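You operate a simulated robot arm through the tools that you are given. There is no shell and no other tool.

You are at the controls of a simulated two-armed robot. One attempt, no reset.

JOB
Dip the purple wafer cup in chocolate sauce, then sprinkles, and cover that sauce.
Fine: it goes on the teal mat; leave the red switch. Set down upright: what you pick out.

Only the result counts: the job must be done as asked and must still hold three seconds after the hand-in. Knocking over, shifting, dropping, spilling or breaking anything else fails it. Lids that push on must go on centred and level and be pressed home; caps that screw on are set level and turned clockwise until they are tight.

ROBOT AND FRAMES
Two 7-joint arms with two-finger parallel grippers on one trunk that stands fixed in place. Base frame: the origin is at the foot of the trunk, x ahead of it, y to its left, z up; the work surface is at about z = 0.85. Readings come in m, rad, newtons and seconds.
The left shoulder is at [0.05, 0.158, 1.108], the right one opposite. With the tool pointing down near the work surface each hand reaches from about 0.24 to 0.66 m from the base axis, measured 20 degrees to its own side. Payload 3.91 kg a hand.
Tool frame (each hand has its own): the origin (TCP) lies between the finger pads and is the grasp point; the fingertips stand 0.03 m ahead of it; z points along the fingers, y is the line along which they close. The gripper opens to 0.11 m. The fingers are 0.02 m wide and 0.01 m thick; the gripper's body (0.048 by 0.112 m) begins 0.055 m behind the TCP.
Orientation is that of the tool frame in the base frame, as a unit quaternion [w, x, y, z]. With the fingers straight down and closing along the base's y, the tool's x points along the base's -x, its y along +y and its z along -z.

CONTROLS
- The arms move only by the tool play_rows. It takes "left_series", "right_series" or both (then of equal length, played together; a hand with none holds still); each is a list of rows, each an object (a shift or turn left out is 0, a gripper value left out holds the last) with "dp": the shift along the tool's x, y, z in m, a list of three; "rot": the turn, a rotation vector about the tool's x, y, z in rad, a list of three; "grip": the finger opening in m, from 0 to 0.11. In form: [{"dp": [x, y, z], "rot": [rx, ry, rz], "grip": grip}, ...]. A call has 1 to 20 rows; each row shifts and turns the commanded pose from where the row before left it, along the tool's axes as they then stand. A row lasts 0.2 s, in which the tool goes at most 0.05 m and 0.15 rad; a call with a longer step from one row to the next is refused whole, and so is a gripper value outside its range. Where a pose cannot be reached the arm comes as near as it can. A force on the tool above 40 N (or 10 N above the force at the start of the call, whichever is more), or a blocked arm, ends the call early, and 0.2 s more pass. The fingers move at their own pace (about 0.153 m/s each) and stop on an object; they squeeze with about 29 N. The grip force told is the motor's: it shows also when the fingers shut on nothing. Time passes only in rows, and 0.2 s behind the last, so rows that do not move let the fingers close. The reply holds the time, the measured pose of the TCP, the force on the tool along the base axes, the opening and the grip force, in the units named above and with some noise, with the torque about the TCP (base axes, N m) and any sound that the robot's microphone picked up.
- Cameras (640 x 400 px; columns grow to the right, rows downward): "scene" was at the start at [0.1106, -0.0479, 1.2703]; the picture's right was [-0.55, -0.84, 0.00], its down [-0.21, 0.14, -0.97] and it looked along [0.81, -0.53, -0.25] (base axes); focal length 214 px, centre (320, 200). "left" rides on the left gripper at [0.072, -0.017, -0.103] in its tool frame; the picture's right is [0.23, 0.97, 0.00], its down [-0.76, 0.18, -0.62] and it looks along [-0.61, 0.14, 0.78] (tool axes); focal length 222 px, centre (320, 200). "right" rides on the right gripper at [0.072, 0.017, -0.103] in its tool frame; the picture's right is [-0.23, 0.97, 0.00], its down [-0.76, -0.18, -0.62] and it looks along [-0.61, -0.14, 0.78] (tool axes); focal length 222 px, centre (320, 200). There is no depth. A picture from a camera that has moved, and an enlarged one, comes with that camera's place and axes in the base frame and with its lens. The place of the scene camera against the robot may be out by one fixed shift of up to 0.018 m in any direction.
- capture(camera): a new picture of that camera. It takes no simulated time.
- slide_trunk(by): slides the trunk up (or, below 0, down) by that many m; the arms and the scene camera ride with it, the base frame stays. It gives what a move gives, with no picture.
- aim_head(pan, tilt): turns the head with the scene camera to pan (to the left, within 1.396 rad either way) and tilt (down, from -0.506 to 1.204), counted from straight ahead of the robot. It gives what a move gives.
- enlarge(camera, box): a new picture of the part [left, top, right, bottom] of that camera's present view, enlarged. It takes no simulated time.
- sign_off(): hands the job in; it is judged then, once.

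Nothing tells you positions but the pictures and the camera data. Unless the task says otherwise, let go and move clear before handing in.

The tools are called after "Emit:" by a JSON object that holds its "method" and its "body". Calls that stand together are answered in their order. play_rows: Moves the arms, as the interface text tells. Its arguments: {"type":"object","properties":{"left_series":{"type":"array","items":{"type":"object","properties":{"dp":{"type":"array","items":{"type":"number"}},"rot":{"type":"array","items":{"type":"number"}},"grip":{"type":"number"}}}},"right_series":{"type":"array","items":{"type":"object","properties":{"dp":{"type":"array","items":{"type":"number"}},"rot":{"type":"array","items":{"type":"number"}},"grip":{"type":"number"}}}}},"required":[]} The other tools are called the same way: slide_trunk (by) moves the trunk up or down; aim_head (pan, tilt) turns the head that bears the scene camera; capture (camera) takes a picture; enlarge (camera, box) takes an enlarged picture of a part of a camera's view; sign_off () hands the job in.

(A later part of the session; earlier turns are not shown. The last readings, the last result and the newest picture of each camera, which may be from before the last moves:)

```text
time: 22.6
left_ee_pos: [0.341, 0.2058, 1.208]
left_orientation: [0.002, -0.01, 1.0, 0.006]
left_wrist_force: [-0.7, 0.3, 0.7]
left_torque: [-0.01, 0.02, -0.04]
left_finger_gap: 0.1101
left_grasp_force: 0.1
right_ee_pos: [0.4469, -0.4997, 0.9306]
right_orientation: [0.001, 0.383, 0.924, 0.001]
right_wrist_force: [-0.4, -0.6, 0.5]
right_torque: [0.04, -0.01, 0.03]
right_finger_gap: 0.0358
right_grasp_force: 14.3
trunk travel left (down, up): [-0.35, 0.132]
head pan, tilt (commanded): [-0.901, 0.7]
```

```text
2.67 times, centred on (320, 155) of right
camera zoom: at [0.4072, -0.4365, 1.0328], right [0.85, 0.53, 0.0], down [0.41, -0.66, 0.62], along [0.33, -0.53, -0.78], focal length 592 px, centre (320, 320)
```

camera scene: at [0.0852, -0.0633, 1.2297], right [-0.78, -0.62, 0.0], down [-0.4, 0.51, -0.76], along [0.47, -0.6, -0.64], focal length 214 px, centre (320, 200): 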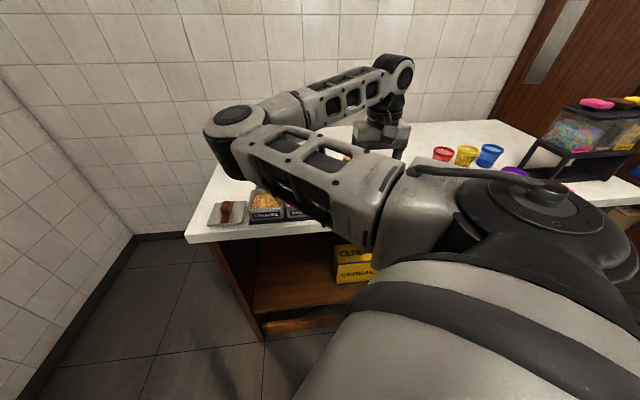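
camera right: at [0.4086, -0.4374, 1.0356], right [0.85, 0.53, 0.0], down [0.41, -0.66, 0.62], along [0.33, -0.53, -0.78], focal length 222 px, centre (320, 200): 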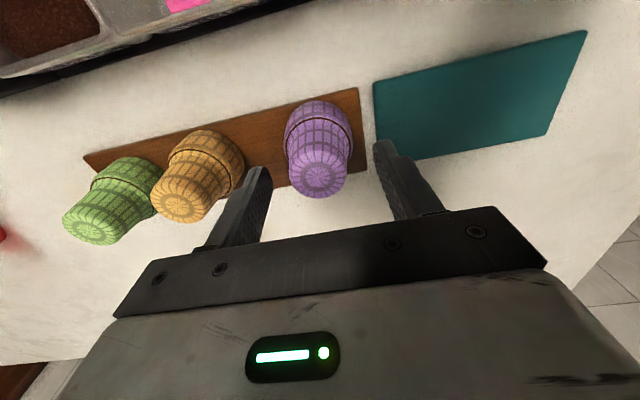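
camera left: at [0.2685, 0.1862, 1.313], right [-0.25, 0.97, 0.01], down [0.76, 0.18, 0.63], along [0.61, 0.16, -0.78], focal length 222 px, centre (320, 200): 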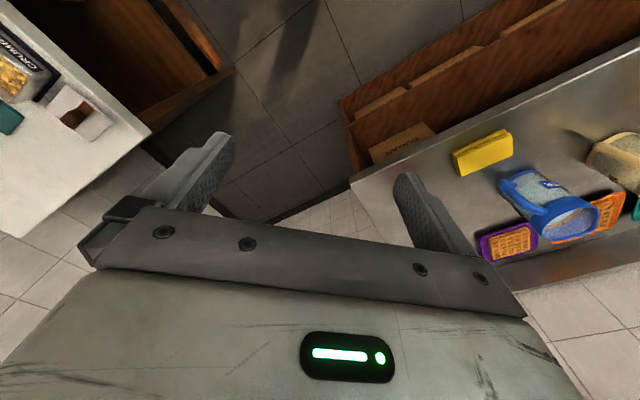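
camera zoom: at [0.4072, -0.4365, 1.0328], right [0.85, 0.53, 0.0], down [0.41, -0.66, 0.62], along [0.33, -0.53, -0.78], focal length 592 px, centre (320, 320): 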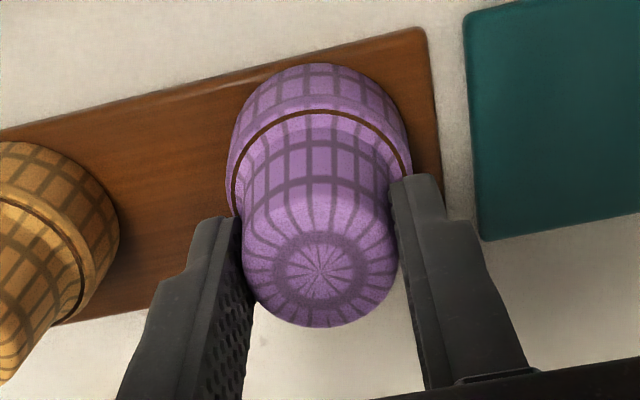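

The fingers hold the foot (gap 0.036, about 14 N). I'll firm the grip slightly and lift straight up.

Emit:
{"method": "play_rows", "body": {"right_series": [{"grip": 0.018}, {}, {"dp": [0, 0, -0.01]}, {"dp": [0, 0, -0.02]}, {"dp": [0, 0, -0.03]}, {"dp": [0, 0, -0.03]}, {}]}}

Emit:
{"method": "capture", "body": {"camera": "right"}}

Emit:
{"method": "enlarge", "body": {"camera": "right", "box": [200, 80, 440, 230]}}

```text
time: 24.2
left_ee_pos: [0.3412, 0.2053, 1.2082]
left_orientation: [0.002, -0.009, 1.0, 0.006]
left_wrist_force: [-0.1, 0.2, -0.2]
left_torque: [-0.02, 0.0, -0.01]
left_finger_gap: 0.11
left_grasp_force: 0.1
right_ee_pos: [0.4487, -0.4988, 1.021]
right_orientation: [0.001, 0.382, 0.924, 0.0]
right_wrist_force: [0.0, -0.3, -0.6]
right_torque: [-0.03, 0.0, 0.0]
right_finger_gap: 0.0344
right_grasp_force: 13.5
trunk travel left (down, up): [-0.35, 0.132]
head pan, tilt (commanded): [-0.901, 0.7]
```

```text
taken
camera right: at [0.4081, -0.4356, 1.1234], right [0.85, 0.53, 0.0], down [0.41, -0.66, 0.62], along [0.33, -0.53, -0.78], focal length 222 px, centre (320, 200)
```

right: 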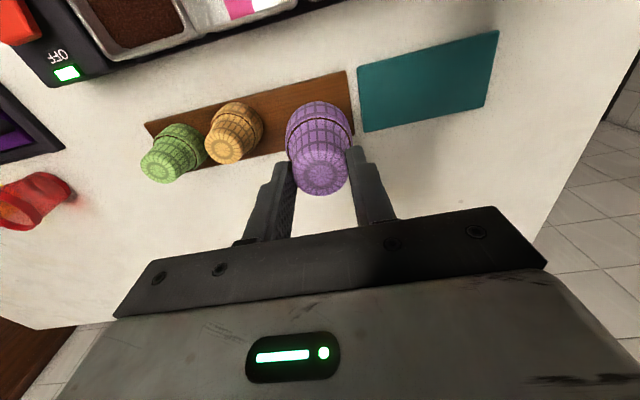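

```text
2.67 times, centred on (320, 155) of right
camera zoom: at [0.4081, -0.4356, 1.1234], right [0.85, 0.53, 0.0], down [0.41, -0.66, 0.62], along [0.33, -0.53, -0.78], focal length 592 px, centre (320, 320)
```

zoom: 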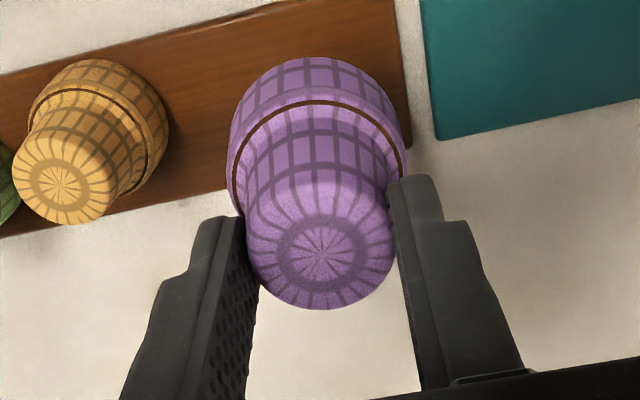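

The cup came up but seems to have settled a few millimetres lower in the fingers. I'll wait a moment and check whether it is still slipping.

Emit:
{"method": "play_rows", "body": {"right_series": [{"grip": 0.0}, {}, {}, {}, {}]}}

Emit:
{"method": "enlarge", "body": {"camera": "right", "box": [200, 80, 440, 230]}}

```text
time: 25.4
left_ee_pos: [0.3404, 0.2049, 1.2088]
left_orientation: [0.002, -0.011, 1.0, 0.007]
left_wrist_force: [-0.3, 0.5, 0.3]
left_torque: [-0.02, 0.01, 0.03]
left_finger_gap: 0.11
left_grasp_force: 0.2
right_ee_pos: [0.4481, -0.4987, 1.0217]
right_orientation: [0.001, 0.382, 0.924, 0.0]
right_wrist_force: [0.1, 0.6, -0.7]
right_torque: [-0.03, 0.0, 0.03]
right_finger_gap: 0.0347
right_grasp_force: 14.0
trunk travel left (down, up): [-0.35, 0.132]
head pan, tilt (commanded): [-0.901, 0.7]
```

```text
2.67 times, centred on (320, 155) of right
camera zoom: at [0.408, -0.4356, 1.123], right [0.85, 0.53, 0.0], down [0.41, -0.66, 0.62], along [0.33, -0.53, -0.78], focal length 592 px, centre (320, 320)
```

zoom: 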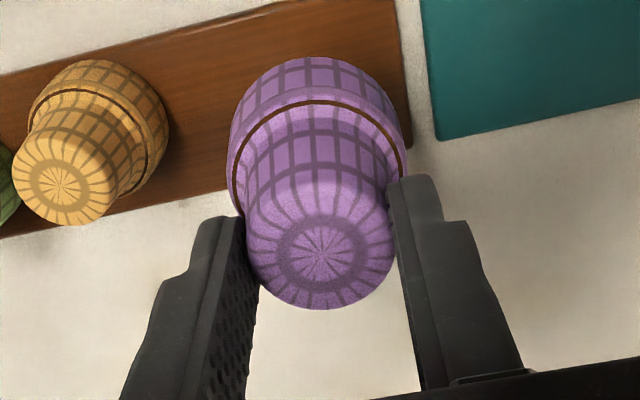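

The hold is stable now; the cup's rim is about 0.079 m below the TCP and it is not tilted. I'll raise a little more and carry it slowly over the CHOC tray.

Emit:
{"method": "play_rows", "body": {"right_series": [{"dp": [0, 0, -0.01]}, {"dp": [0, 0, -0.015]}, {"dp": [0, 0, -0.015]}, {"dp": [0.008, -0.008, 0]}, {"dp": [0.016, -0.0155, 0]}, {"dp": [0.016, -0.0155, 0]}, {"dp": [0.016, -0.0155, 0]}, {"dp": [0.016, -0.0155, 0]}, {"dp": [0.016, -0.0155, 0]}, {"dp": [0.016, -0.0155, 0]}, {"dp": [0.016, -0.0155, 0]}, {"dp": [0.0106, -0.0107, 0]}, {}, {}]}}

Emit:
{"method": "capture", "body": {"camera": "right"}}

Emit:
{"method": "enlarge", "body": {"camera": "right", "box": [200, 0, 440, 150]}}

Emit:
{"method": "enlarge", "body": {"camera": "right", "box": [200, 80, 440, 230]}}

```text
time: 28.4
left_ee_pos: [0.34, 0.2047, 1.2087]
left_orientation: [0.002, -0.01, 1.0, 0.006]
left_wrist_force: [0.0, 0.1, 0.1]
left_torque: [0.0, 0.01, -0.01]
left_finger_gap: 0.1102
left_grasp_force: 0.0
right_ee_pos: [0.264, -0.4983, 1.0632]
right_orientation: [0.002, 0.383, 0.924, 0.0]
right_wrist_force: [0.1, 0.2, -0.3]
right_torque: [-0.01, 0.0, 0.01]
right_finger_gap: 0.0346
right_grasp_force: 14.1
trunk travel left (down, up): [-0.35, 0.132]
head pan, tilt (commanded): [-0.901, 0.7]
```

```text
taken
camera right: at [0.2243, -0.4347, 1.1642], right [0.85, 0.53, 0.0], down [0.41, -0.66, 0.62], along [0.33, -0.53, -0.78], focal length 222 px, centre (320, 200)
```

right: 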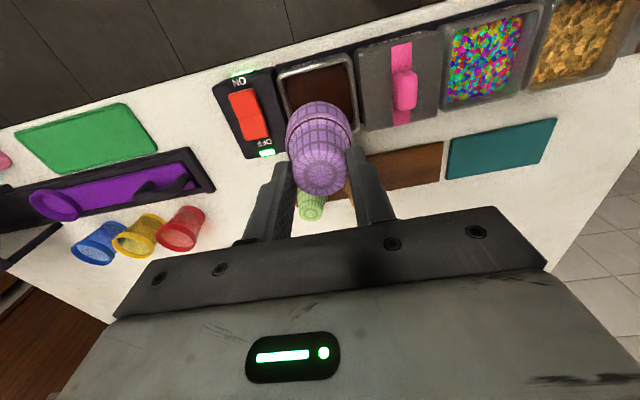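

```text
2.67 times, centred on (320, 75) of right
camera zoom: at [0.2243, -0.4347, 1.1642], right [0.85, 0.53, 0.0], down [0.41, -0.66, 0.62], along [0.33, -0.53, -0.78], focal length 592 px, centre (320, 533)
```

zoom: 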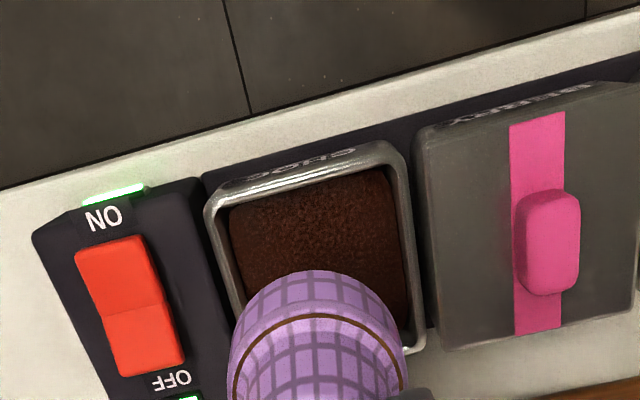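

```text
2.67 times, centred on (320, 155) of right
camera zoom: at [0.2243, -0.4347, 1.1642], right [0.85, 0.53, 0.0], down [0.41, -0.66, 0.62], along [0.33, -0.53, -0.78], focal length 592 px, centre (320, 320)
```

zoom: 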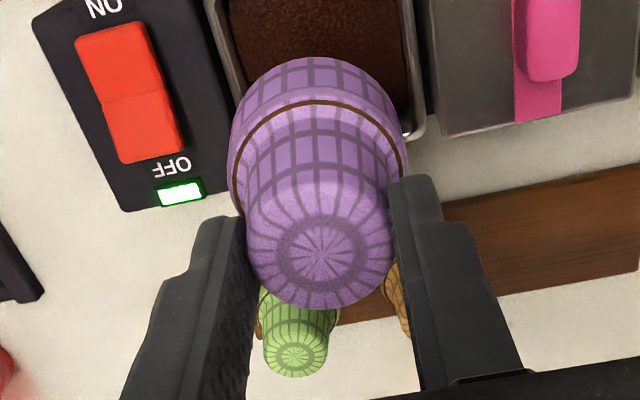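

The cup hangs within about 2 mm of the CHOC tray's centre. I'll correct that and lower to just above the rim for a check.

Emit:
{"method": "play_rows", "body": {"right_series": [{"dp": [-0.0015, 0.001, 0.015]}, {"dp": [0, 0, 0.02]}, {"dp": [0, 0, 0.02]}, {"dp": [0, 0, 0.02]}, {}, {}]}}

Emit:
{"method": "enlarge", "body": {"camera": "right", "box": [200, 20, 440, 170]}}

Emit:
{"method": "capture", "body": {"camera": "scene"}}

```text
time: 29.8
left_ee_pos: [0.3396, 0.2051, 1.2092]
left_orientation: [0.002, -0.009, 1.0, 0.006]
left_wrist_force: [-0.5, -0.4, -0.4]
left_torque: [0.03, 0.01, 0.02]
left_finger_gap: 0.11
left_grasp_force: 0.0
right_ee_pos: [0.2682, -0.4968, 0.9876]
right_orientation: [0.001, 0.382, 0.924, 0.0]
right_wrist_force: [-0.1, 0.0, -0.1]
right_torque: [0.0, -0.01, 0.0]
right_finger_gap: 0.0341
right_grasp_force: 14.3
trunk travel left (down, up): [-0.35, 0.132]
head pan, tilt (commanded): [-0.901, 0.7]
```

```text
2.67 times, centred on (320, 95) of right
camera zoom: at [0.2267, -0.4341, 1.0889], right [0.85, 0.53, 0.0], down [0.41, -0.66, 0.62], along [0.33, -0.53, -0.78], focal length 592 px, centre (320, 480)
```

zoom: 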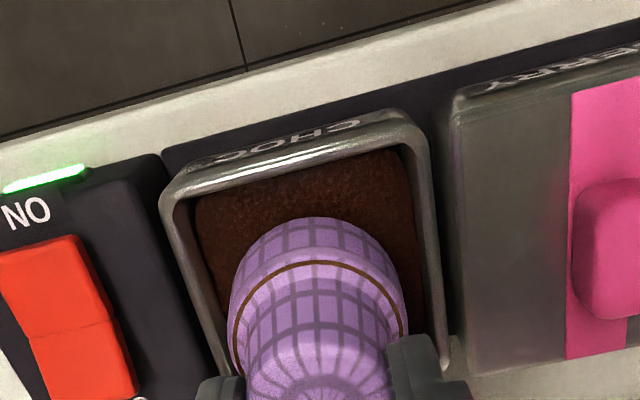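

```text
taken
camera scene: at [0.0853, -0.0633, 1.2296], right [-0.78, -0.62, 0.0], down [-0.4, 0.5, -0.76], along [0.48, -0.6, -0.64], focal length 214 px, centre (320, 200)
```

scene: 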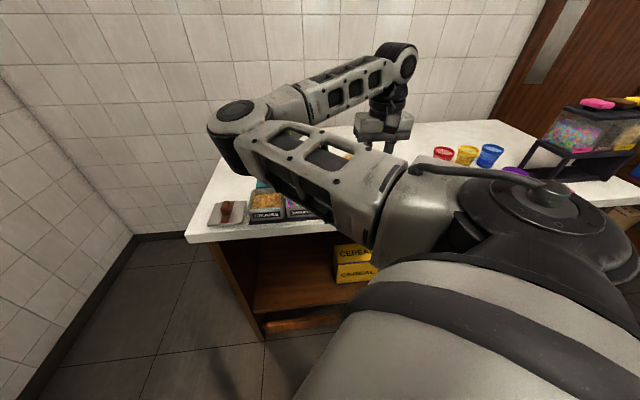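

The cup is centred in the CHOC tray opening. I'll lower it gently into the sauce, hold briefly, and read the forces.

Emit:
{"method": "play_rows", "body": {"right_series": [{"dp": [0, 0, 0.01]}, {"dp": [0, 0, 0.01]}, {"dp": [0, 0, 0.01]}, {"dp": [0, 0, 0.008]}, {}, {}]}}

Emit:
{"method": "enlarge", "body": {"camera": "right", "box": [200, 20, 440, 170]}}

```text
time: 31.2
left_ee_pos: [0.342, 0.2046, 1.2086]
left_orientation: [0.002, -0.01, 1.0, 0.006]
left_wrist_force: [-0.2, 0.4, 0.4]
left_torque: [-0.01, -0.01, -0.03]
left_finger_gap: 0.1102
left_grasp_force: 0.0
right_ee_pos: [0.2668, -0.4956, 0.9473]
right_orientation: [0.001, 0.383, 0.924, 0.0]
right_wrist_force: [0.2, 0.2, 0.5]
right_torque: [0.01, -0.01, 0.02]
right_finger_gap: 0.0342
right_grasp_force: 14.4
trunk travel left (down, up): [-0.35, 0.132]
head pan, tilt (commanded): [-0.901, 0.7]
```

```text
2.67 times, centred on (320, 95) of right
camera zoom: at [0.2269, -0.4334, 1.0495], right [0.85, 0.53, 0.0], down [0.41, -0.66, 0.62], along [0.33, -0.53, -0.78], focal length 592 px, centre (320, 480)
```

zoom: 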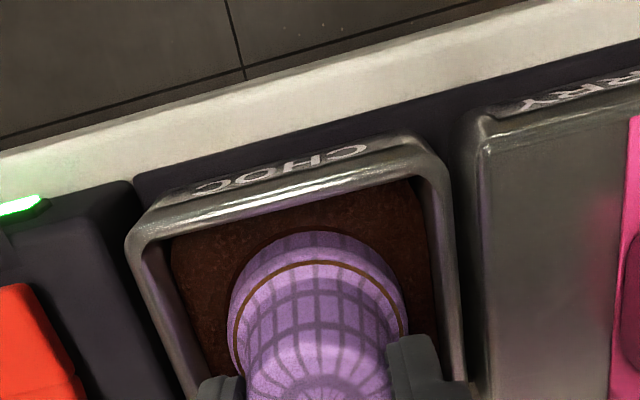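

The rim is about 13 mm under the sauce surface with no contact force. I'll hold it a moment, then lift straight out and inspect the coating.

Emit:
{"method": "play_rows", "body": {"right_series": [{"dp": [0, 0, 0.002]}, {}, {}, {"dp": [0, 0, -0.01]}, {"dp": [0, 0, -0.01]}, {"dp": [0, 0, -0.015]}, {"dp": [0, 0, -0.02]}, {"dp": [0, 0, -0.02]}, {"dp": [0, 0, -0.02]}, {"dp": [0, 0, -0.02]}, {}, {}]}}

Emit:
{"method": "enlarge", "body": {"camera": "right", "box": [200, 60, 440, 210]}}

Emit:
{"method": "capture", "body": {"camera": "scene"}}

```text
time: 33.8
left_ee_pos: [0.3409, 0.2053, 1.2088]
left_orientation: [0.002, -0.01, 1.0, 0.006]
left_wrist_force: [0.0, -0.7, -1.3]
left_torque: [-0.02, 0.0, -0.03]
left_finger_gap: 0.1099
left_grasp_force: 0.1
right_ee_pos: [0.2644, -0.497, 1.0618]
right_orientation: [0.0, 0.383, 0.924, 0.001]
right_wrist_force: [-0.3, 0.6, 0.0]
right_torque: [-0.03, 0.01, 0.01]
right_finger_gap: 0.0338
right_grasp_force: 14.7
trunk travel left (down, up): [-0.35, 0.132]
head pan, tilt (commanded): [-0.901, 0.7]
```

```text
2.67 times, centred on (320, 135) of right
camera zoom: at [0.2259, -0.4349, 1.1621], right [0.85, 0.53, 0.0], down [0.41, -0.66, 0.62], along [0.33, -0.53, -0.78], focal length 592 px, centre (320, 373)
```

zoom: 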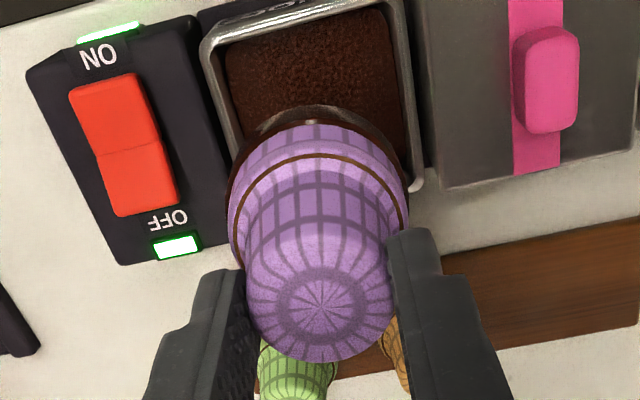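

```text
taken
camera scene: at [0.0853, -0.0633, 1.2297], right [-0.78, -0.62, 0.0], down [-0.4, 0.5, -0.76], along [0.48, -0.6, -0.64], focal length 214 px, centre (320, 200)
```

scene: 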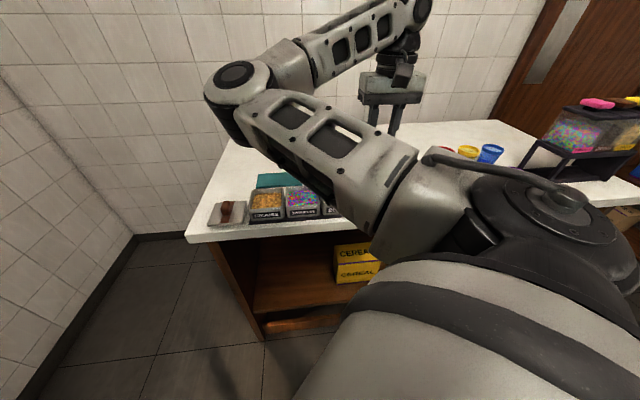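

The rim now carries a chocolate coat. Next I'll carry the cup along the row, clear above the BERRY handle, to over the SPRINKLES tray and check its centring.

Emit:
{"method": "play_rows", "body": {"right_series": [{"dp": [0, 0.01, 0]}, {"dp": [0, 0.018, 0]}, {"dp": [0, 0.02, 0]}, {"dp": [0, 0.02, 0]}, {"dp": [0, 0.02, 0]}, {"dp": [0, 0.02, 0]}, {"dp": [0, 0.02, 0]}, {"dp": [0, 0.02, 0]}, {"dp": [0, 0.017, 0]}, {"dp": [0, 0.01, 0]}, {}, {}]}}

Emit:
{"method": "capture", "body": {"camera": "right"}}

Emit:
{"method": "enlarge", "body": {"camera": "right", "box": [200, 20, 440, 170]}}

```text
time: 36.4
left_ee_pos: [0.341, 0.2054, 1.2087]
left_orientation: [0.001, -0.01, 1.0, 0.006]
left_wrist_force: [0.1, 0.3, -0.7]
left_torque: [0.0, -0.01, 0.02]
left_finger_gap: 0.1101
left_grasp_force: 0.0
right_ee_pos: [0.3894, -0.3734, 1.06]
right_orientation: [0.001, 0.383, 0.924, 0.001]
right_wrist_force: [-0.1, -0.2, -0.1]
right_torque: [0.02, 0.01, 0.04]
right_finger_gap: 0.0339
right_grasp_force: 14.3
trunk travel left (down, up): [-0.35, 0.132]
head pan, tilt (commanded): [-0.901, 0.7]
```

```text
taken
camera right: at [0.3491, -0.3115, 1.162], right [0.85, 0.53, 0.0], down [0.41, -0.66, 0.62], along [0.33, -0.53, -0.78], focal length 222 px, centre (320, 200)
```

right: 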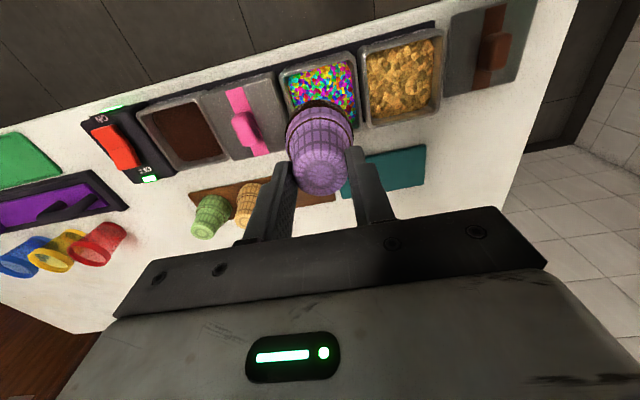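

```text
2.67 times, centred on (320, 95) of right
camera zoom: at [0.3491, -0.3115, 1.162], right [0.85, 0.53, 0.0], down [0.41, -0.66, 0.62], along [0.33, -0.53, -0.78], focal length 592 px, centre (320, 480)
```

zoom: 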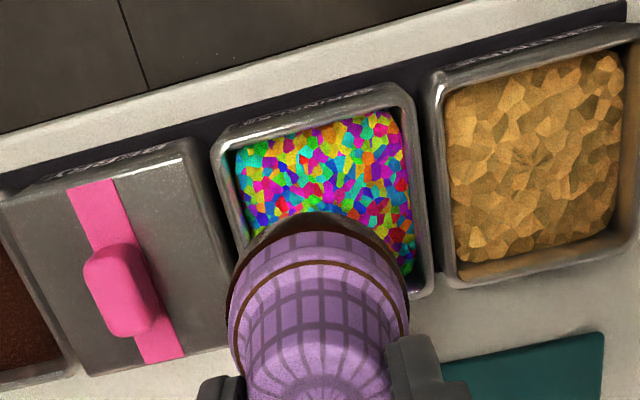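

The sprinkles tray's centre lies about 4 mm further along the row. I'll shift, lower to just above its rim, and check.

Emit:
{"method": "play_rows", "body": {"right_series": [{"dp": [0, 0.004, 0.01]}, {"dp": [0, 0, 0.02]}, {"dp": [0, 0, 0.02]}, {"dp": [0, 0, 0.02]}, {}, {}]}}

Emit:
{"method": "enlarge", "body": {"camera": "right", "box": [200, 20, 440, 170]}}

```text
time: 37.8
left_ee_pos: [0.3403, 0.2058, 1.2096]
left_orientation: [0.002, -0.01, 1.0, 0.006]
left_wrist_force: [0.4, 0.5, -0.2]
left_torque: [0.01, -0.01, -0.01]
left_finger_gap: 0.1101
left_grasp_force: 0.1
right_ee_pos: [0.3929, -0.3736, 0.9916]
right_orientation: [0.001, 0.383, 0.924, 0.001]
right_wrist_force: [0.2, -0.1, 0.3]
right_torque: [0.02, 0.01, -0.01]
right_finger_gap: 0.0342
right_grasp_force: 14.1
right hand out of reach, approached as far as the arm can: row 1
trunk travel left (down, up): [-0.35, 0.132]
head pan, tilt (commanded): [-0.901, 0.7]
```

```text
2.67 times, centred on (320, 95) of right
camera zoom: at [0.3531, -0.3104, 1.0937], right [0.85, 0.53, 0.0], down [0.41, -0.67, 0.62], along [0.33, -0.53, -0.78], focal length 592 px, centre (320, 480)
```

zoom: 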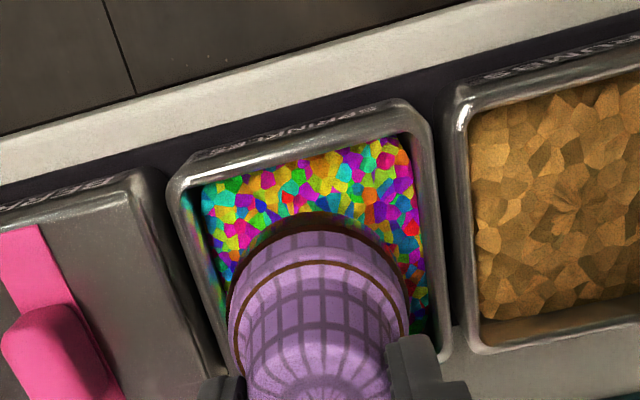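

The cup is well centred over the sprinkles. I'll lower it slowly into them, watching the force.

Emit:
{"method": "play_rows", "body": {"right_series": [{"dp": [0.002, 0, 0.01]}, {"dp": [0, 0, 0.01]}, {"dp": [0, 0, 0.01]}, {"dp": [0, 0, 0.008]}, {"dp": [0, 0, 0.005]}, {}, {}]}}

Emit:
{"method": "enlarge", "body": {"camera": "right", "box": [200, 20, 440, 170]}}

```text
time: 39.4
left_ee_pos: [0.3405, 0.205, 1.2082]
left_orientation: [0.001, -0.01, 1.0, 0.007]
left_wrist_force: [0.3, -0.1, 0.2]
left_torque: [-0.01, -0.01, -0.03]
left_finger_gap: 0.1097
left_grasp_force: 0.1
right_ee_pos: [0.3914, -0.3739, 0.9479]
right_orientation: [0.001, 0.382, 0.924, 0.001]
right_wrist_force: [0.1, -0.4, -0.7]
right_torque: [-0.01, -0.02, 0.02]
right_finger_gap: 0.034
right_grasp_force: 14.3
trunk travel left (down, up): [-0.35, 0.132]
head pan, tilt (commanded): [-0.901, 0.7]
```

```text
2.67 times, centred on (320, 95) of right
camera zoom: at [0.3519, -0.31, 1.0501], right [0.85, 0.53, 0.0], down [0.41, -0.66, 0.62], along [0.33, -0.53, -0.78], focal length 592 px, centre (320, 480)
```

zoom: 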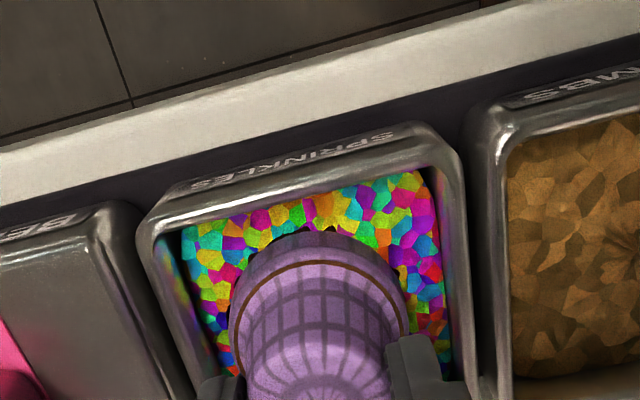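

The coated rim is down in the sprinkles with no resistance. I'll go 3 mm deeper, hold, then lift out and inspect.

Emit:
{"method": "play_rows", "body": {"right_series": [{"dp": [0, 0, 0.003]}, {}, {}, {}, {"dp": [0, 0, -0.008]}, {"dp": [0, 0, -0.01]}, {"dp": [0, 0, -0.015]}, {"dp": [0, 0, -0.02]}, {"dp": [0, 0, -0.02]}, {"dp": [0, 0, -0.02]}, {"dp": [0, 0, -0.015]}, {}, {}]}}

Emit:
{"method": "enlarge", "body": {"camera": "right", "box": [200, 60, 440, 210]}}

Emit:
{"method": "capture", "body": {"camera": "right"}}

```text
time: 42.2
left_ee_pos: [0.3416, 0.2052, 1.2096]
left_orientation: [0.002, -0.01, 1.0, 0.006]
left_wrist_force: [-0.1, 0.4, -0.5]
left_torque: [-0.01, -0.01, 0.02]
left_finger_gap: 0.11
left_grasp_force: 0.1
right_ee_pos: [0.3925, -0.3725, 1.0563]
right_orientation: [0.002, 0.384, 0.924, 0.001]
right_wrist_force: [0.5, 0.3, 0.2]
right_torque: [0.02, 0.02, 0.01]
right_finger_gap: 0.034
right_grasp_force: 13.8
trunk travel left (down, up): [-0.35, 0.132]
head pan, tilt (commanded): [-0.901, 0.7]
```

```text
2.67 times, centred on (320, 135) of right
camera zoom: at [0.3534, -0.3099, 1.1578], right [0.85, 0.53, 0.0], down [0.41, -0.67, 0.62], along [0.33, -0.53, -0.78], focal length 592 px, centre (320, 373)
```

zoom: 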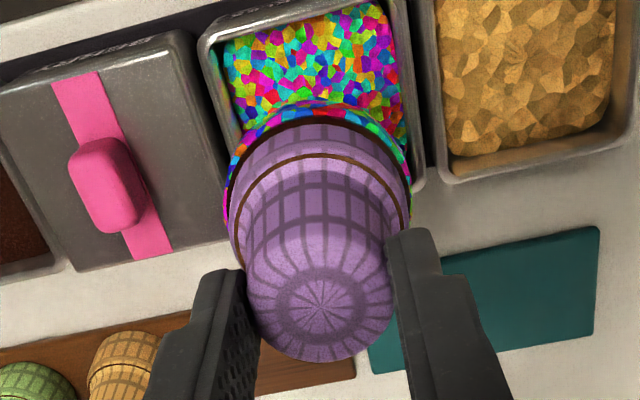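

```text
taken
camera right: at [0.3534, -0.3099, 1.1578], right [0.85, 0.53, 0.0], down [0.41, -0.67, 0.62], along [0.33, -0.53, -0.78], focal length 222 px, centre (320, 200)
```

right: 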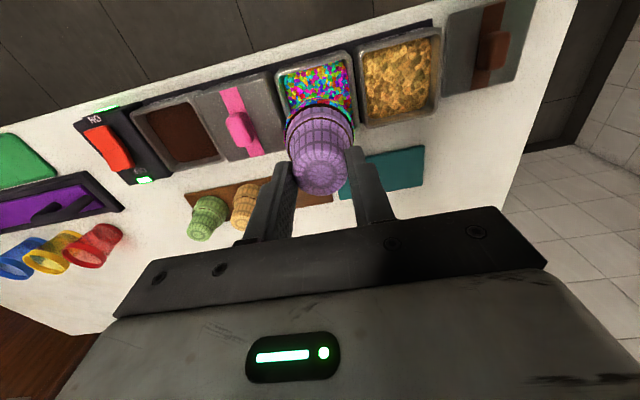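

The rim now wears a full band of sprinkles. I'll carry the cup over the teal mat's centre (s = 0.079, n = 0.677) at height.

Emit:
{"method": "play_rows", "body": {"right_series": [{"dp": [-0.008, 0.004, 0]}, {"dp": [-0.016, 0.008, 0]}, {"dp": [-0.018, 0.009, 0]}, {"dp": [-0.018, 0.009, 0]}, {"dp": [-0.018, 0.009, 0]}, {"dp": [-0.018, 0.009, 0]}, {"dp": [-0.018, 0.009, 0]}, {"dp": [-0.014, 0.005, 0]}, {"dp": [-0.008, 0.003, 0]}, {}, {}]}}

Emit:
{"method": "enlarge", "body": {"camera": "right", "box": [200, 40, 440, 190]}}

Emit:
{"method": "capture", "body": {"camera": "scene"}}

```text
time: 44.6
left_ee_pos: [0.3414, 0.2049, 1.2091]
left_orientation: [0.002, -0.01, 1.0, 0.007]
left_wrist_force: [0.4, -0.6, 0.6]
left_torque: [0.01, -0.02, 0.0]
left_finger_gap: 0.1101
left_grasp_force: 0.0
right_ee_pos: [0.5267, -0.4187, 1.0546]
right_orientation: [0.002, 0.383, 0.924, 0.002]
right_wrist_force: [-1.2, 0.9, -0.7]
right_torque: [0.01, 0.02, -0.02]
right_finger_gap: 0.0337
right_grasp_force: 13.7
right hand out of reach, approached as far as the arm can: row 9
trunk travel left (down, up): [-0.35, 0.132]
head pan, tilt (commanded): [-0.901, 0.7]
```

```text
2.67 times, centred on (320, 115) of right
camera zoom: at [0.486, -0.3552, 1.1567], right [0.85, 0.53, 0.0], down [0.41, -0.66, 0.62], along [0.33, -0.53, -0.78], focal length 592 px, centre (320, 427)
```

zoom: 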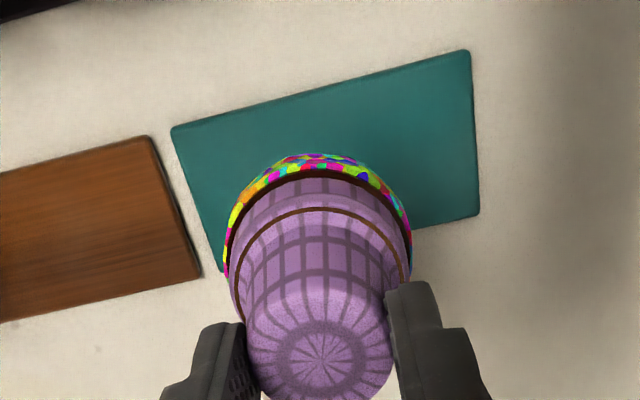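

```text
taken
camera scene: at [0.0853, -0.0633, 1.2296], right [-0.78, -0.62, 0.0], down [-0.4, 0.5, -0.76], along [0.48, -0.6, -0.64], focal length 214 px, centre (320, 200)
```

scene: 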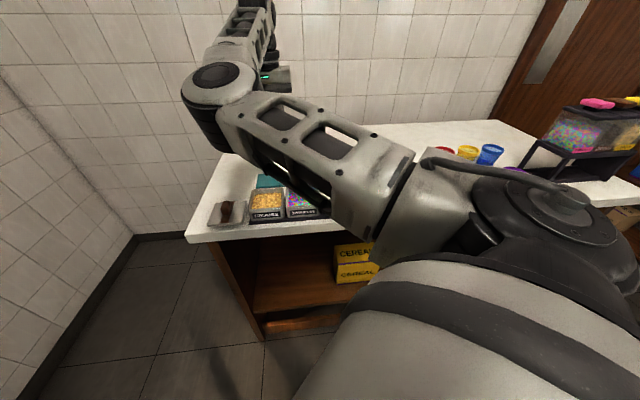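

The cup is about 10 mm short of the mat's centre, near the arm's reach at this height. I'll shift while lowering, where the reach is better, and stop just above the mat.

Emit:
{"method": "play_rows", "body": {"right_series": [{"dp": [0, 0.001, 0.015]}, {"dp": [-0.002, 0.001, 0.02]}, {"dp": [-0.003, 0.001, 0.02]}, {"dp": [-0.003, 0.001, 0.02]}, {"dp": [-0.002, 0, 0.015]}, {}, {}]}}

Emit:
{"method": "enlarge", "body": {"camera": "right", "box": [200, 40, 440, 190]}}

```text
time: 46.2
left_ee_pos: [0.341, 0.2044, 1.2088]
left_orientation: [0.001, -0.011, 1.0, 0.006]
left_wrist_force: [-1.2, 0.1, -0.3]
left_torque: [-0.02, 0.01, -0.03]
left_finger_gap: 0.11
left_grasp_force: 0.1
right_ee_pos: [0.5378, -0.4235, 0.9645]
right_orientation: [0.001, 0.383, 0.924, 0.0]
right_wrist_force: [-0.6, -0.5, -0.7]
right_torque: [0.01, 0.02, 0.02]
right_finger_gap: 0.0338
right_grasp_force: 14.1
trunk travel left (down, up): [-0.35, 0.132]
head pan, tilt (commanded): [-0.901, 0.7]
```

```text
2.67 times, centred on (320, 115) of right
camera zoom: at [0.4978, -0.3604, 1.0675], right [0.85, 0.53, 0.0], down [0.41, -0.66, 0.62], along [0.33, -0.53, -0.78], focal length 592 px, centre (320, 427)
```

zoom: 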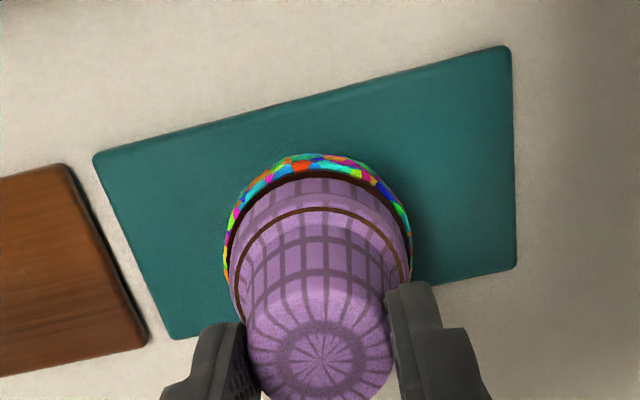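

Now centred over the mat with the rim roughly 28 mm above it. I'll lower most of the way and then creep down until contact.

Emit:
{"method": "play_rows", "body": {"right_series": [{"dp": [0, 0, 0.01]}, {"dp": [0, 0, 0.008]}, {"dp": [0, 0, 0.003]}, {"dp": [0, 0, 0.002]}, {}, {}]}}

Emit:
{"method": "enlarge", "body": {"camera": "right", "box": [200, 40, 440, 190]}}

```text
time: 47.6
left_ee_pos: [0.3403, 0.2054, 1.2084]
left_orientation: [0.002, -0.01, 1.0, 0.006]
left_wrist_force: [-0.1, -0.7, 0.2]
left_torque: [-0.02, 0.0, -0.01]
left_finger_gap: 0.1099
left_grasp_force: 0.0
right_ee_pos: [0.5361, -0.4241, 0.9422]
right_orientation: [0.002, 0.383, 0.924, 0.001]
right_wrist_force: [0.5, 0.4, 0.5]
right_torque: [0.02, -0.02, -0.01]
right_finger_gap: 0.0339
right_grasp_force: 13.9
trunk travel left (down, up): [-0.35, 0.132]
head pan, tilt (commanded): [-0.901, 0.7]
```

```text
2.67 times, centred on (320, 115) of right
camera zoom: at [0.4972, -0.3603, 1.0433], right [0.85, 0.53, 0.0], down [0.41, -0.66, 0.62], along [0.33, -0.53, -0.78], focal length 592 px, centre (320, 427)
```

zoom: 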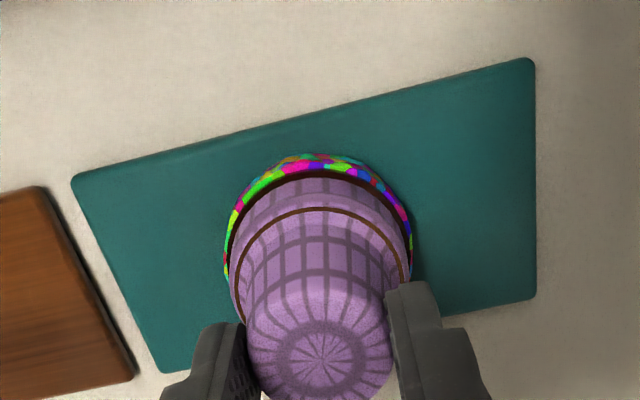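

Emit:
{"method": "play_rows", "body": {"right_series": [{"dp": [0, 0, 0.002]}, {"dp": [0, 0, 0.002]}, {}]}}

```text
time: 48.4
left_ee_pos: [0.3406, 0.205, 1.2094]
left_orientation: [0.002, -0.009, 1.0, 0.006]
left_wrist_force: [0.3, -0.2, 0.4]
left_torque: [-0.02, 0.02, 0.02]
left_finger_gap: 0.1099
left_grasp_force: 0.0
right_ee_pos: [0.5376, -0.4241, 0.9388]
right_orientation: [0.002, 0.383, 0.924, 0.001]
right_wrist_force: [-0.9, 1.8, 7.2]
right_torque: [0.18, 0.04, 0.03]
right_finger_gap: 0.0337
right_grasp_force: 13.9
trunk travel left (down, up): [-0.35, 0.132]
head pan, tilt (commanded): [-0.901, 0.7]
```

The cup has touched the mat (about 7 N). I'll ease off a millimetre, open the fingers, and rise straight up.

Emit:
{"method": "play_rows", "body": {"right_series": [{"dp": [0, 0, -0.001]}, {}, {"grip": 0.045}, {"grip": 0.06}, {"grip": 0.07}, {}, {"dp": [0, 0, -0.015]}, {"dp": [0, 0, -0.02]}, {"dp": [0, 0, -0.02]}, {"dp": [0, 0, -0.03]}, {}]}}

Emit:
{"method": "capture", "body": {"camera": "right"}}

Emit:
{"method": "enlarge", "body": {"camera": "right", "box": [200, 40, 440, 190]}}

```text
time: 50.8
left_ee_pos: [0.341, 0.2056, 1.2091]
left_orientation: [0.001, -0.009, 1.0, 0.006]
left_wrist_force: [-0.6, 0.1, -0.4]
left_torque: [0.0, -0.01, 0.0]
left_finger_gap: 0.11
left_grasp_force: 0.1
right_ee_pos: [0.5371, -0.4224, 0.9924]
right_orientation: [0.002, 0.38, 0.925, 0.0]
right_wrist_force: [0.1, -0.2, 0.1]
right_torque: [-0.04, 0.01, 0.03]
right_finger_gap: 0.0701
right_grasp_force: 0.1
right hand out of reach, approached as far as the arm can: row 10
trunk travel left (down, up): [-0.35, 0.132]
head pan, tilt (commanded): [-0.901, 0.7]
```

```text
taken
camera right: at [0.497, -0.3596, 1.0939], right [0.85, 0.53, 0.0], down [0.42, -0.66, 0.62], along [0.34, -0.53, -0.78], focal length 222 px, centre (320, 200)
```

right: 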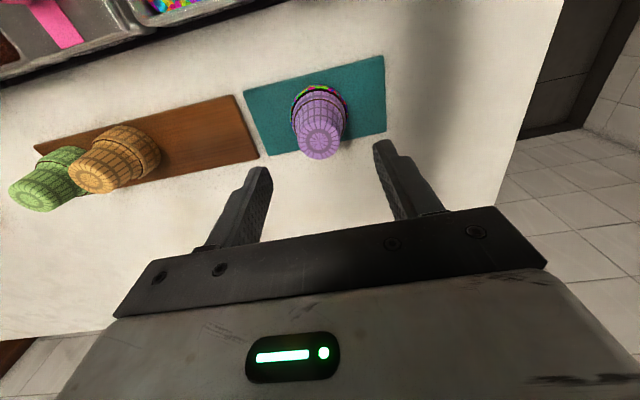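

```text
2.67 times, centred on (320, 115) of right
camera zoom: at [0.497, -0.3596, 1.0939], right [0.85, 0.53, 0.0], down [0.42, -0.66, 0.62], along [0.34, -0.53, -0.78], focal length 592 px, centre (320, 427)
```

zoom: 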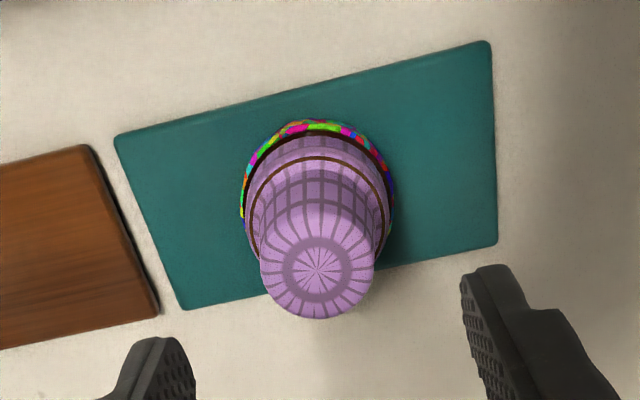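

The purple cup stands squarely on the teal mat, coated. Now for the lid: I'll first move the left hand further out of the way, then bring the right hand back and along to above the brown-handled lid.

Emit:
{"method": "play_rows", "body": {"left_series": [{"dp": [0, 0.03, 0]}, {"dp": [0, 0.03, 0]}, {"dp": [0, 0.03, 0]}, {"dp": [0, 0.03, 0]}, {}, {}, {}, {}, {}, {}, {}], "right_series": [{"dp": [0.02, 0, -0.01]}, {"dp": [0.025, 0, -0.01]}, {"dp": [0.03, 0.005, -0.005]}, {"dp": [0.03, 0.015, 0]}, {"dp": [0.02, 0.02, 0]}, {"dp": [0.01, 0.02, 0]}, {"dp": [0, 0.025, 0]}, {"dp": [0, 0.02, 0]}, {"dp": [0, 0.02, 0]}, {}, {}]}}

Emit:
{"method": "capture", "body": {"camera": "right"}}

Emit:
{"method": "capture", "body": {"camera": "scene"}}

```text
time: 53.2
left_ee_pos: [0.3356, 0.3248, 1.2094]
left_orientation: [0.001, -0.01, 1.0, 0.006]
left_wrist_force: [0.3, -0.1, 0.4]
left_torque: [-0.01, 0.01, 0.04]
left_finger_gap: 0.1099
left_grasp_force: 0.0
right_ee_pos: [0.5044, -0.315, 1.0177]
right_orientation: [0.001, 0.382, 0.924, 0.001]
right_wrist_force: [-0.6, -1.3, 0.3]
right_torque: [0.01, 0.0, 0.0]
right_finger_gap: 0.0699
right_grasp_force: 0.1
right hand out of reach, approached as far as the arm can: row 4, 5, 6, 7, 8, 9
trunk travel left (down, up): [-0.35, 0.132]
head pan, tilt (commanded): [-0.901, 0.7]
```

```text
taken
camera right: at [0.4651, -0.2529, 1.1203], right [0.85, 0.53, 0.0], down [0.41, -0.66, 0.62], along [0.33, -0.53, -0.78], focal length 222 px, centre (320, 200)
```

right: 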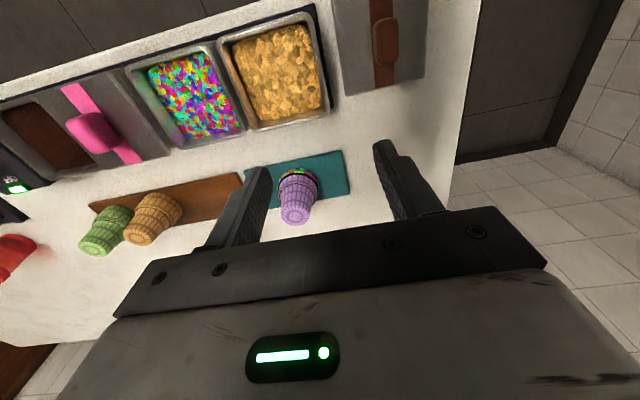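

```text
taken
camera scene: at [0.0853, -0.0633, 1.2297], right [-0.78, -0.62, 0.0], down [-0.4, 0.5, -0.76], along [0.48, -0.6, -0.64], focal length 214 px, centre (320, 200)
```

scene: 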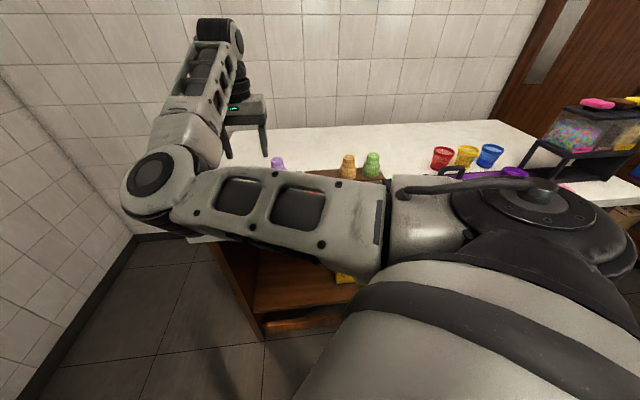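

The arm can't take the lid's spot with the present wrist turn. The lid is square (about 0.085 m), so I'll turn the hand about the vertical to find a reachable yaw for gripping the handle.

Emit:
{"method": "play_rows", "body": {"right_series": [{"rot": [0, 0, -0.131]}, {"rot": [0, 0, -0.131]}, {"rot": [0, 0, -0.131]}, {"rot": [0, 0, -0.131]}, {"rot": [0, 0, -0.131]}, {"rot": [0, 0, -0.131]}, {}, {}]}}

Emit:
{"method": "capture", "body": {"camera": "right"}}

Emit:
{"method": "capture", "body": {"camera": "scene"}}

```text
time: 55.0
left_ee_pos: [0.3369, 0.325, 1.2088]
left_orientation: [0.001, -0.009, 1.0, 0.006]
left_wrist_force: [0.2, -1.0, 0.0]
left_torque: [0.02, 0.01, 0.01]
left_finger_gap: 0.1101
left_grasp_force: 0.0
right_ee_pos: [0.5043, -0.3151, 1.0185]
right_orientation: [0.002, -0.001, 1.0, 0.0]
right_wrist_force: [-1.2, -0.3, 0.5]
right_torque: [0.0, -0.01, 0.01]
right_finger_gap: 0.0698
right_grasp_force: 0.0
trunk travel left (down, up): [-0.35, 0.132]
head pan, tilt (commanded): [-0.901, 0.7]
```

```text
taken
camera right: at [0.4324, -0.2987, 1.1198], right [0.23, 0.97, 0.0], down [0.76, -0.18, 0.63], along [0.61, -0.14, -0.78], focal length 222 px, centre (320, 200)
```

right: 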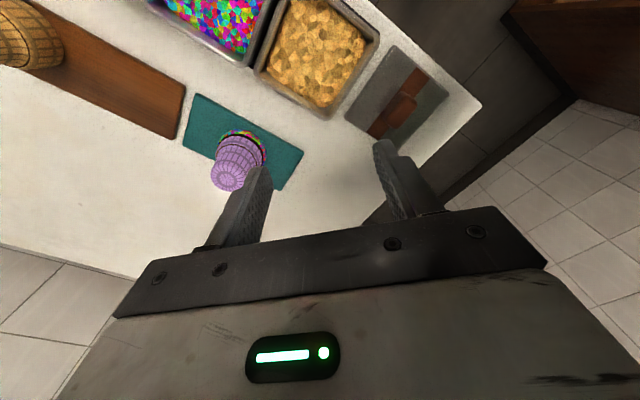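

```text
taken
camera scene: at [0.0853, -0.0633, 1.2297], right [-0.78, -0.62, 0.0], down [-0.4, 0.5, -0.76], along [0.48, -0.6, -0.64], focal length 214 px, centre (320, 200)
```

scene: 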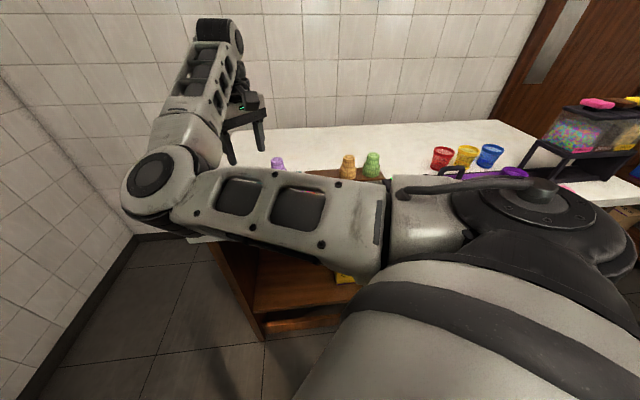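

Emit:
{"method": "play_rows", "body": {"right_series": [{"dp": [-0.003, 0.012, 0]}, {"dp": [-0.005, 0.02, 0]}, {"dp": [-0.005, 0.02, 0]}, {"dp": [-0.005, 0.02, 0]}, {}]}}

Emit:
{"method": "capture", "body": {"camera": "right"}}

Emit:
{"method": "capture", "body": {"camera": "scene"}}

```text
time: 56.2
left_ee_pos: [0.3365, 0.3255, 1.209]
left_orientation: [0.002, -0.01, 1.0, 0.006]
left_wrist_force: [0.2, -0.2, -0.1]
left_torque: [0.01, 0.02, -0.01]
left_finger_gap: 0.1098
left_grasp_force: 0.1
right_ee_pos: [0.55, -0.2646, 1.0182]
right_orientation: [0.002, 0.0, 1.0, 0.0]
right_wrist_force: [-0.1, -0.7, -0.4]
right_torque: [0.0, -0.02, 0.0]
right_finger_gap: 0.0701
right_grasp_force: 0.1
right hand out of reach, approached as far as the arm can: row 1, 2, 3, 4
trunk travel left (down, up): [-0.35, 0.132]
head pan, tilt (commanded): [-0.901, 0.7]
```

```text
taken
camera right: at [0.477, -0.2476, 1.1191], right [0.23, 0.97, 0.0], down [0.76, -0.18, 0.63], along [0.61, -0.14, -0.78], focal length 222 px, centre (320, 200)
```

right: 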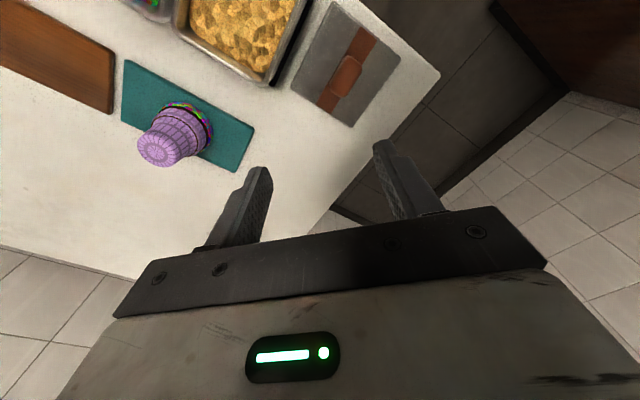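

```text
taken
camera scene: at [0.0853, -0.0633, 1.2297], right [-0.78, -0.62, 0.0], down [-0.4, 0.5, -0.76], along [0.48, -0.6, -0.64], focal length 214 px, centre (320, 200)
```

scene: 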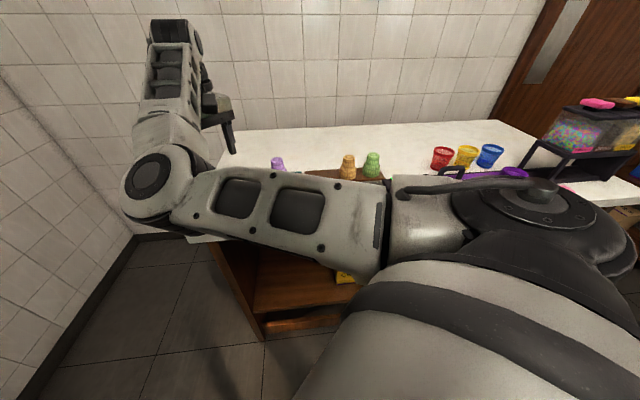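

The hand slid outward: the elbow is against its limit. The stated reach is for lower heights, so I'll try approaching the lid's spot while going lower, staying well above its handle.

Emit:
{"method": "play_rows", "body": {"right_series": [{"dp": [0, 0, 0.02]}, {"dp": [0, 0, 0.02]}, {"dp": [0.012, 0.012, 0.01]}, {"dp": [0.013, 0.023, 0]}, {}]}}

Emit:
{"method": "capture", "body": {"camera": "right"}}

Emit:
{"method": "capture", "body": {"camera": "scene"}}

```text
time: 57.4
left_ee_pos: [0.3361, 0.325, 1.2075]
left_orientation: [0.002, -0.01, 1.0, 0.005]
left_wrist_force: [-0.6, 0.7, 0.8]
left_torque: [-0.01, 0.02, -0.02]
left_finger_gap: 0.1101
left_grasp_force: 0.0
right_ee_pos: [0.5519, -0.2466, 0.9599]
right_orientation: [0.002, 0.0, 1.0, 0.0]
right_wrist_force: [-0.1, -0.1, 0.2]
right_torque: [0.01, -0.02, 0.03]
right_finger_gap: 0.0701
right_grasp_force: 0.1
right hand out of reach, approached as far as the arm can: row 3, 4
trunk travel left (down, up): [-0.35, 0.132]
head pan, tilt (commanded): [-0.901, 0.7]
```

```text
taken
camera right: at [0.479, -0.2293, 1.0621], right [0.23, 0.97, 0.0], down [0.76, -0.18, 0.63], along [0.61, -0.14, -0.78], focal length 222 px, centre (320, 200)
```

right: 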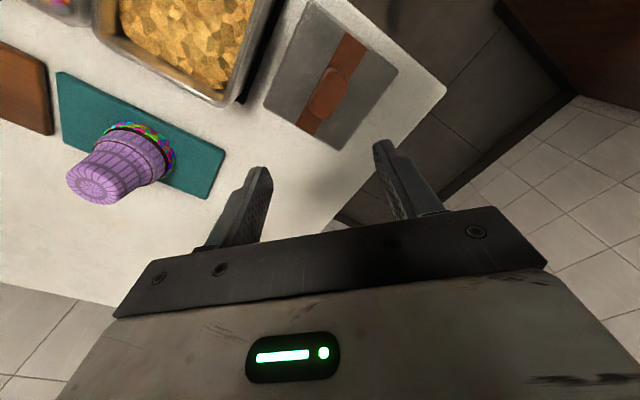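

```text
taken
camera scene: at [0.0853, -0.0633, 1.2297], right [-0.78, -0.62, 0.0], down [-0.4, 0.5, -0.76], along [0.48, -0.6, -0.64], focal length 214 px, centre (320, 200)
```

scene: 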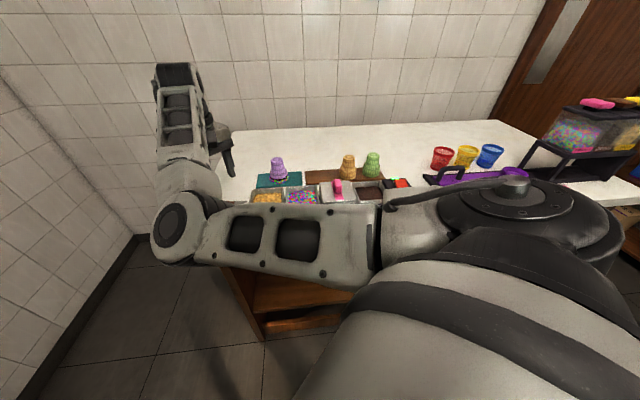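

The lid's handle centre measures about [0.519, -0.234]; the arm is 3 cm short because the elbow is at its limit, and it reaches further when the hand is lower relative to the shoulder. Raising the trunk should help, so I'll do that and then lower the hand again.

Emit:
{"method": "slide_trunk", "body": {"by": 0.12}}

Emit:
{"method": "play_rows", "body": {"right_series": [{"dp": [0, 0, 0.02]}, {"dp": [0, 0, 0.03]}, {"dp": [0, 0, 0.03]}, {"dp": [0.005, 0.003, 0.02]}, {"dp": [0.01, 0.004, 0]}, {"dp": [0.01, 0.004, 0]}, {"dp": [0.008, 0.002, 0]}, {}]}}

Emit:
{"method": "capture", "body": {"camera": "scene"}}

Emit:
{"method": "capture", "body": {"camera": "right"}}

```text
time: 58.9
left_ee_pos: [0.3362, 0.3257, 1.3277]
left_orientation: [0.001, -0.01, 1.0, 0.006]
left_wrist_force: [-0.6, 0.6, -0.8]
left_torque: [0.04, 0.01, 0.0]
left_finger_gap: 0.1101
left_grasp_force: 0.0
right_ee_pos: [0.5502, -0.2458, 1.0812]
right_orientation: [0.002, -0.001, 1.0, 0.0]
right_wrist_force: [-0.8, -1.3, 0.4]
right_torque: [-0.01, 0.04, 0.0]
right_finger_gap: 0.0698
right_grasp_force: 0.1
trunk travel left (down, up): [-0.47, 0.012]
head pan, tilt (commanded): [-0.901, 0.7]
```

```text
time: 60.7
left_ee_pos: [0.3361, 0.3254, 1.3292]
left_orientation: [0.002, -0.009, 1.0, 0.006]
left_wrist_force: [0.5, -1.3, 1.4]
left_torque: [0.03, 0.03, 0.01]
left_finger_gap: 0.1099
left_grasp_force: 0.1
right_ee_pos: [0.5194, -0.2376, 0.9822]
right_orientation: [0.003, 0.003, 1.0, -0.001]
right_wrist_force: [0.1, 0.2, -0.5]
right_torque: [0.01, 0.0, 0.01]
right_finger_gap: 0.0701
right_grasp_force: 0.1
trunk travel left (down, up): [-0.47, 0.012]
head pan, tilt (commanded): [-0.901, 0.7]
```

```text
taken
camera scene: at [0.0853, -0.0633, 1.3496], right [-0.78, -0.62, 0.0], down [-0.4, 0.5, -0.76], along [0.48, -0.6, -0.64], focal length 214 px, centre (320, 200)
```

scene: 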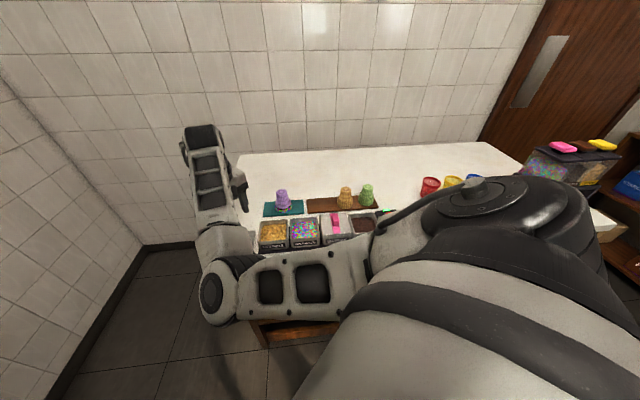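

```text
taken
camera right: at [0.446, -0.2198, 1.0836], right [0.23, 0.97, 0.0], down [0.76, -0.18, 0.63], along [0.61, -0.15, -0.78], focal length 222 px, centre (320, 200)
```

right: 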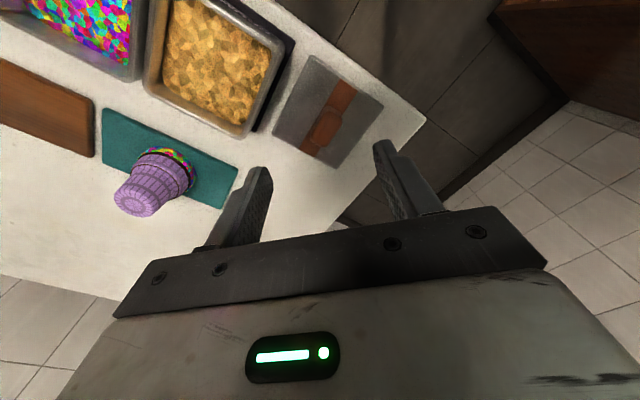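

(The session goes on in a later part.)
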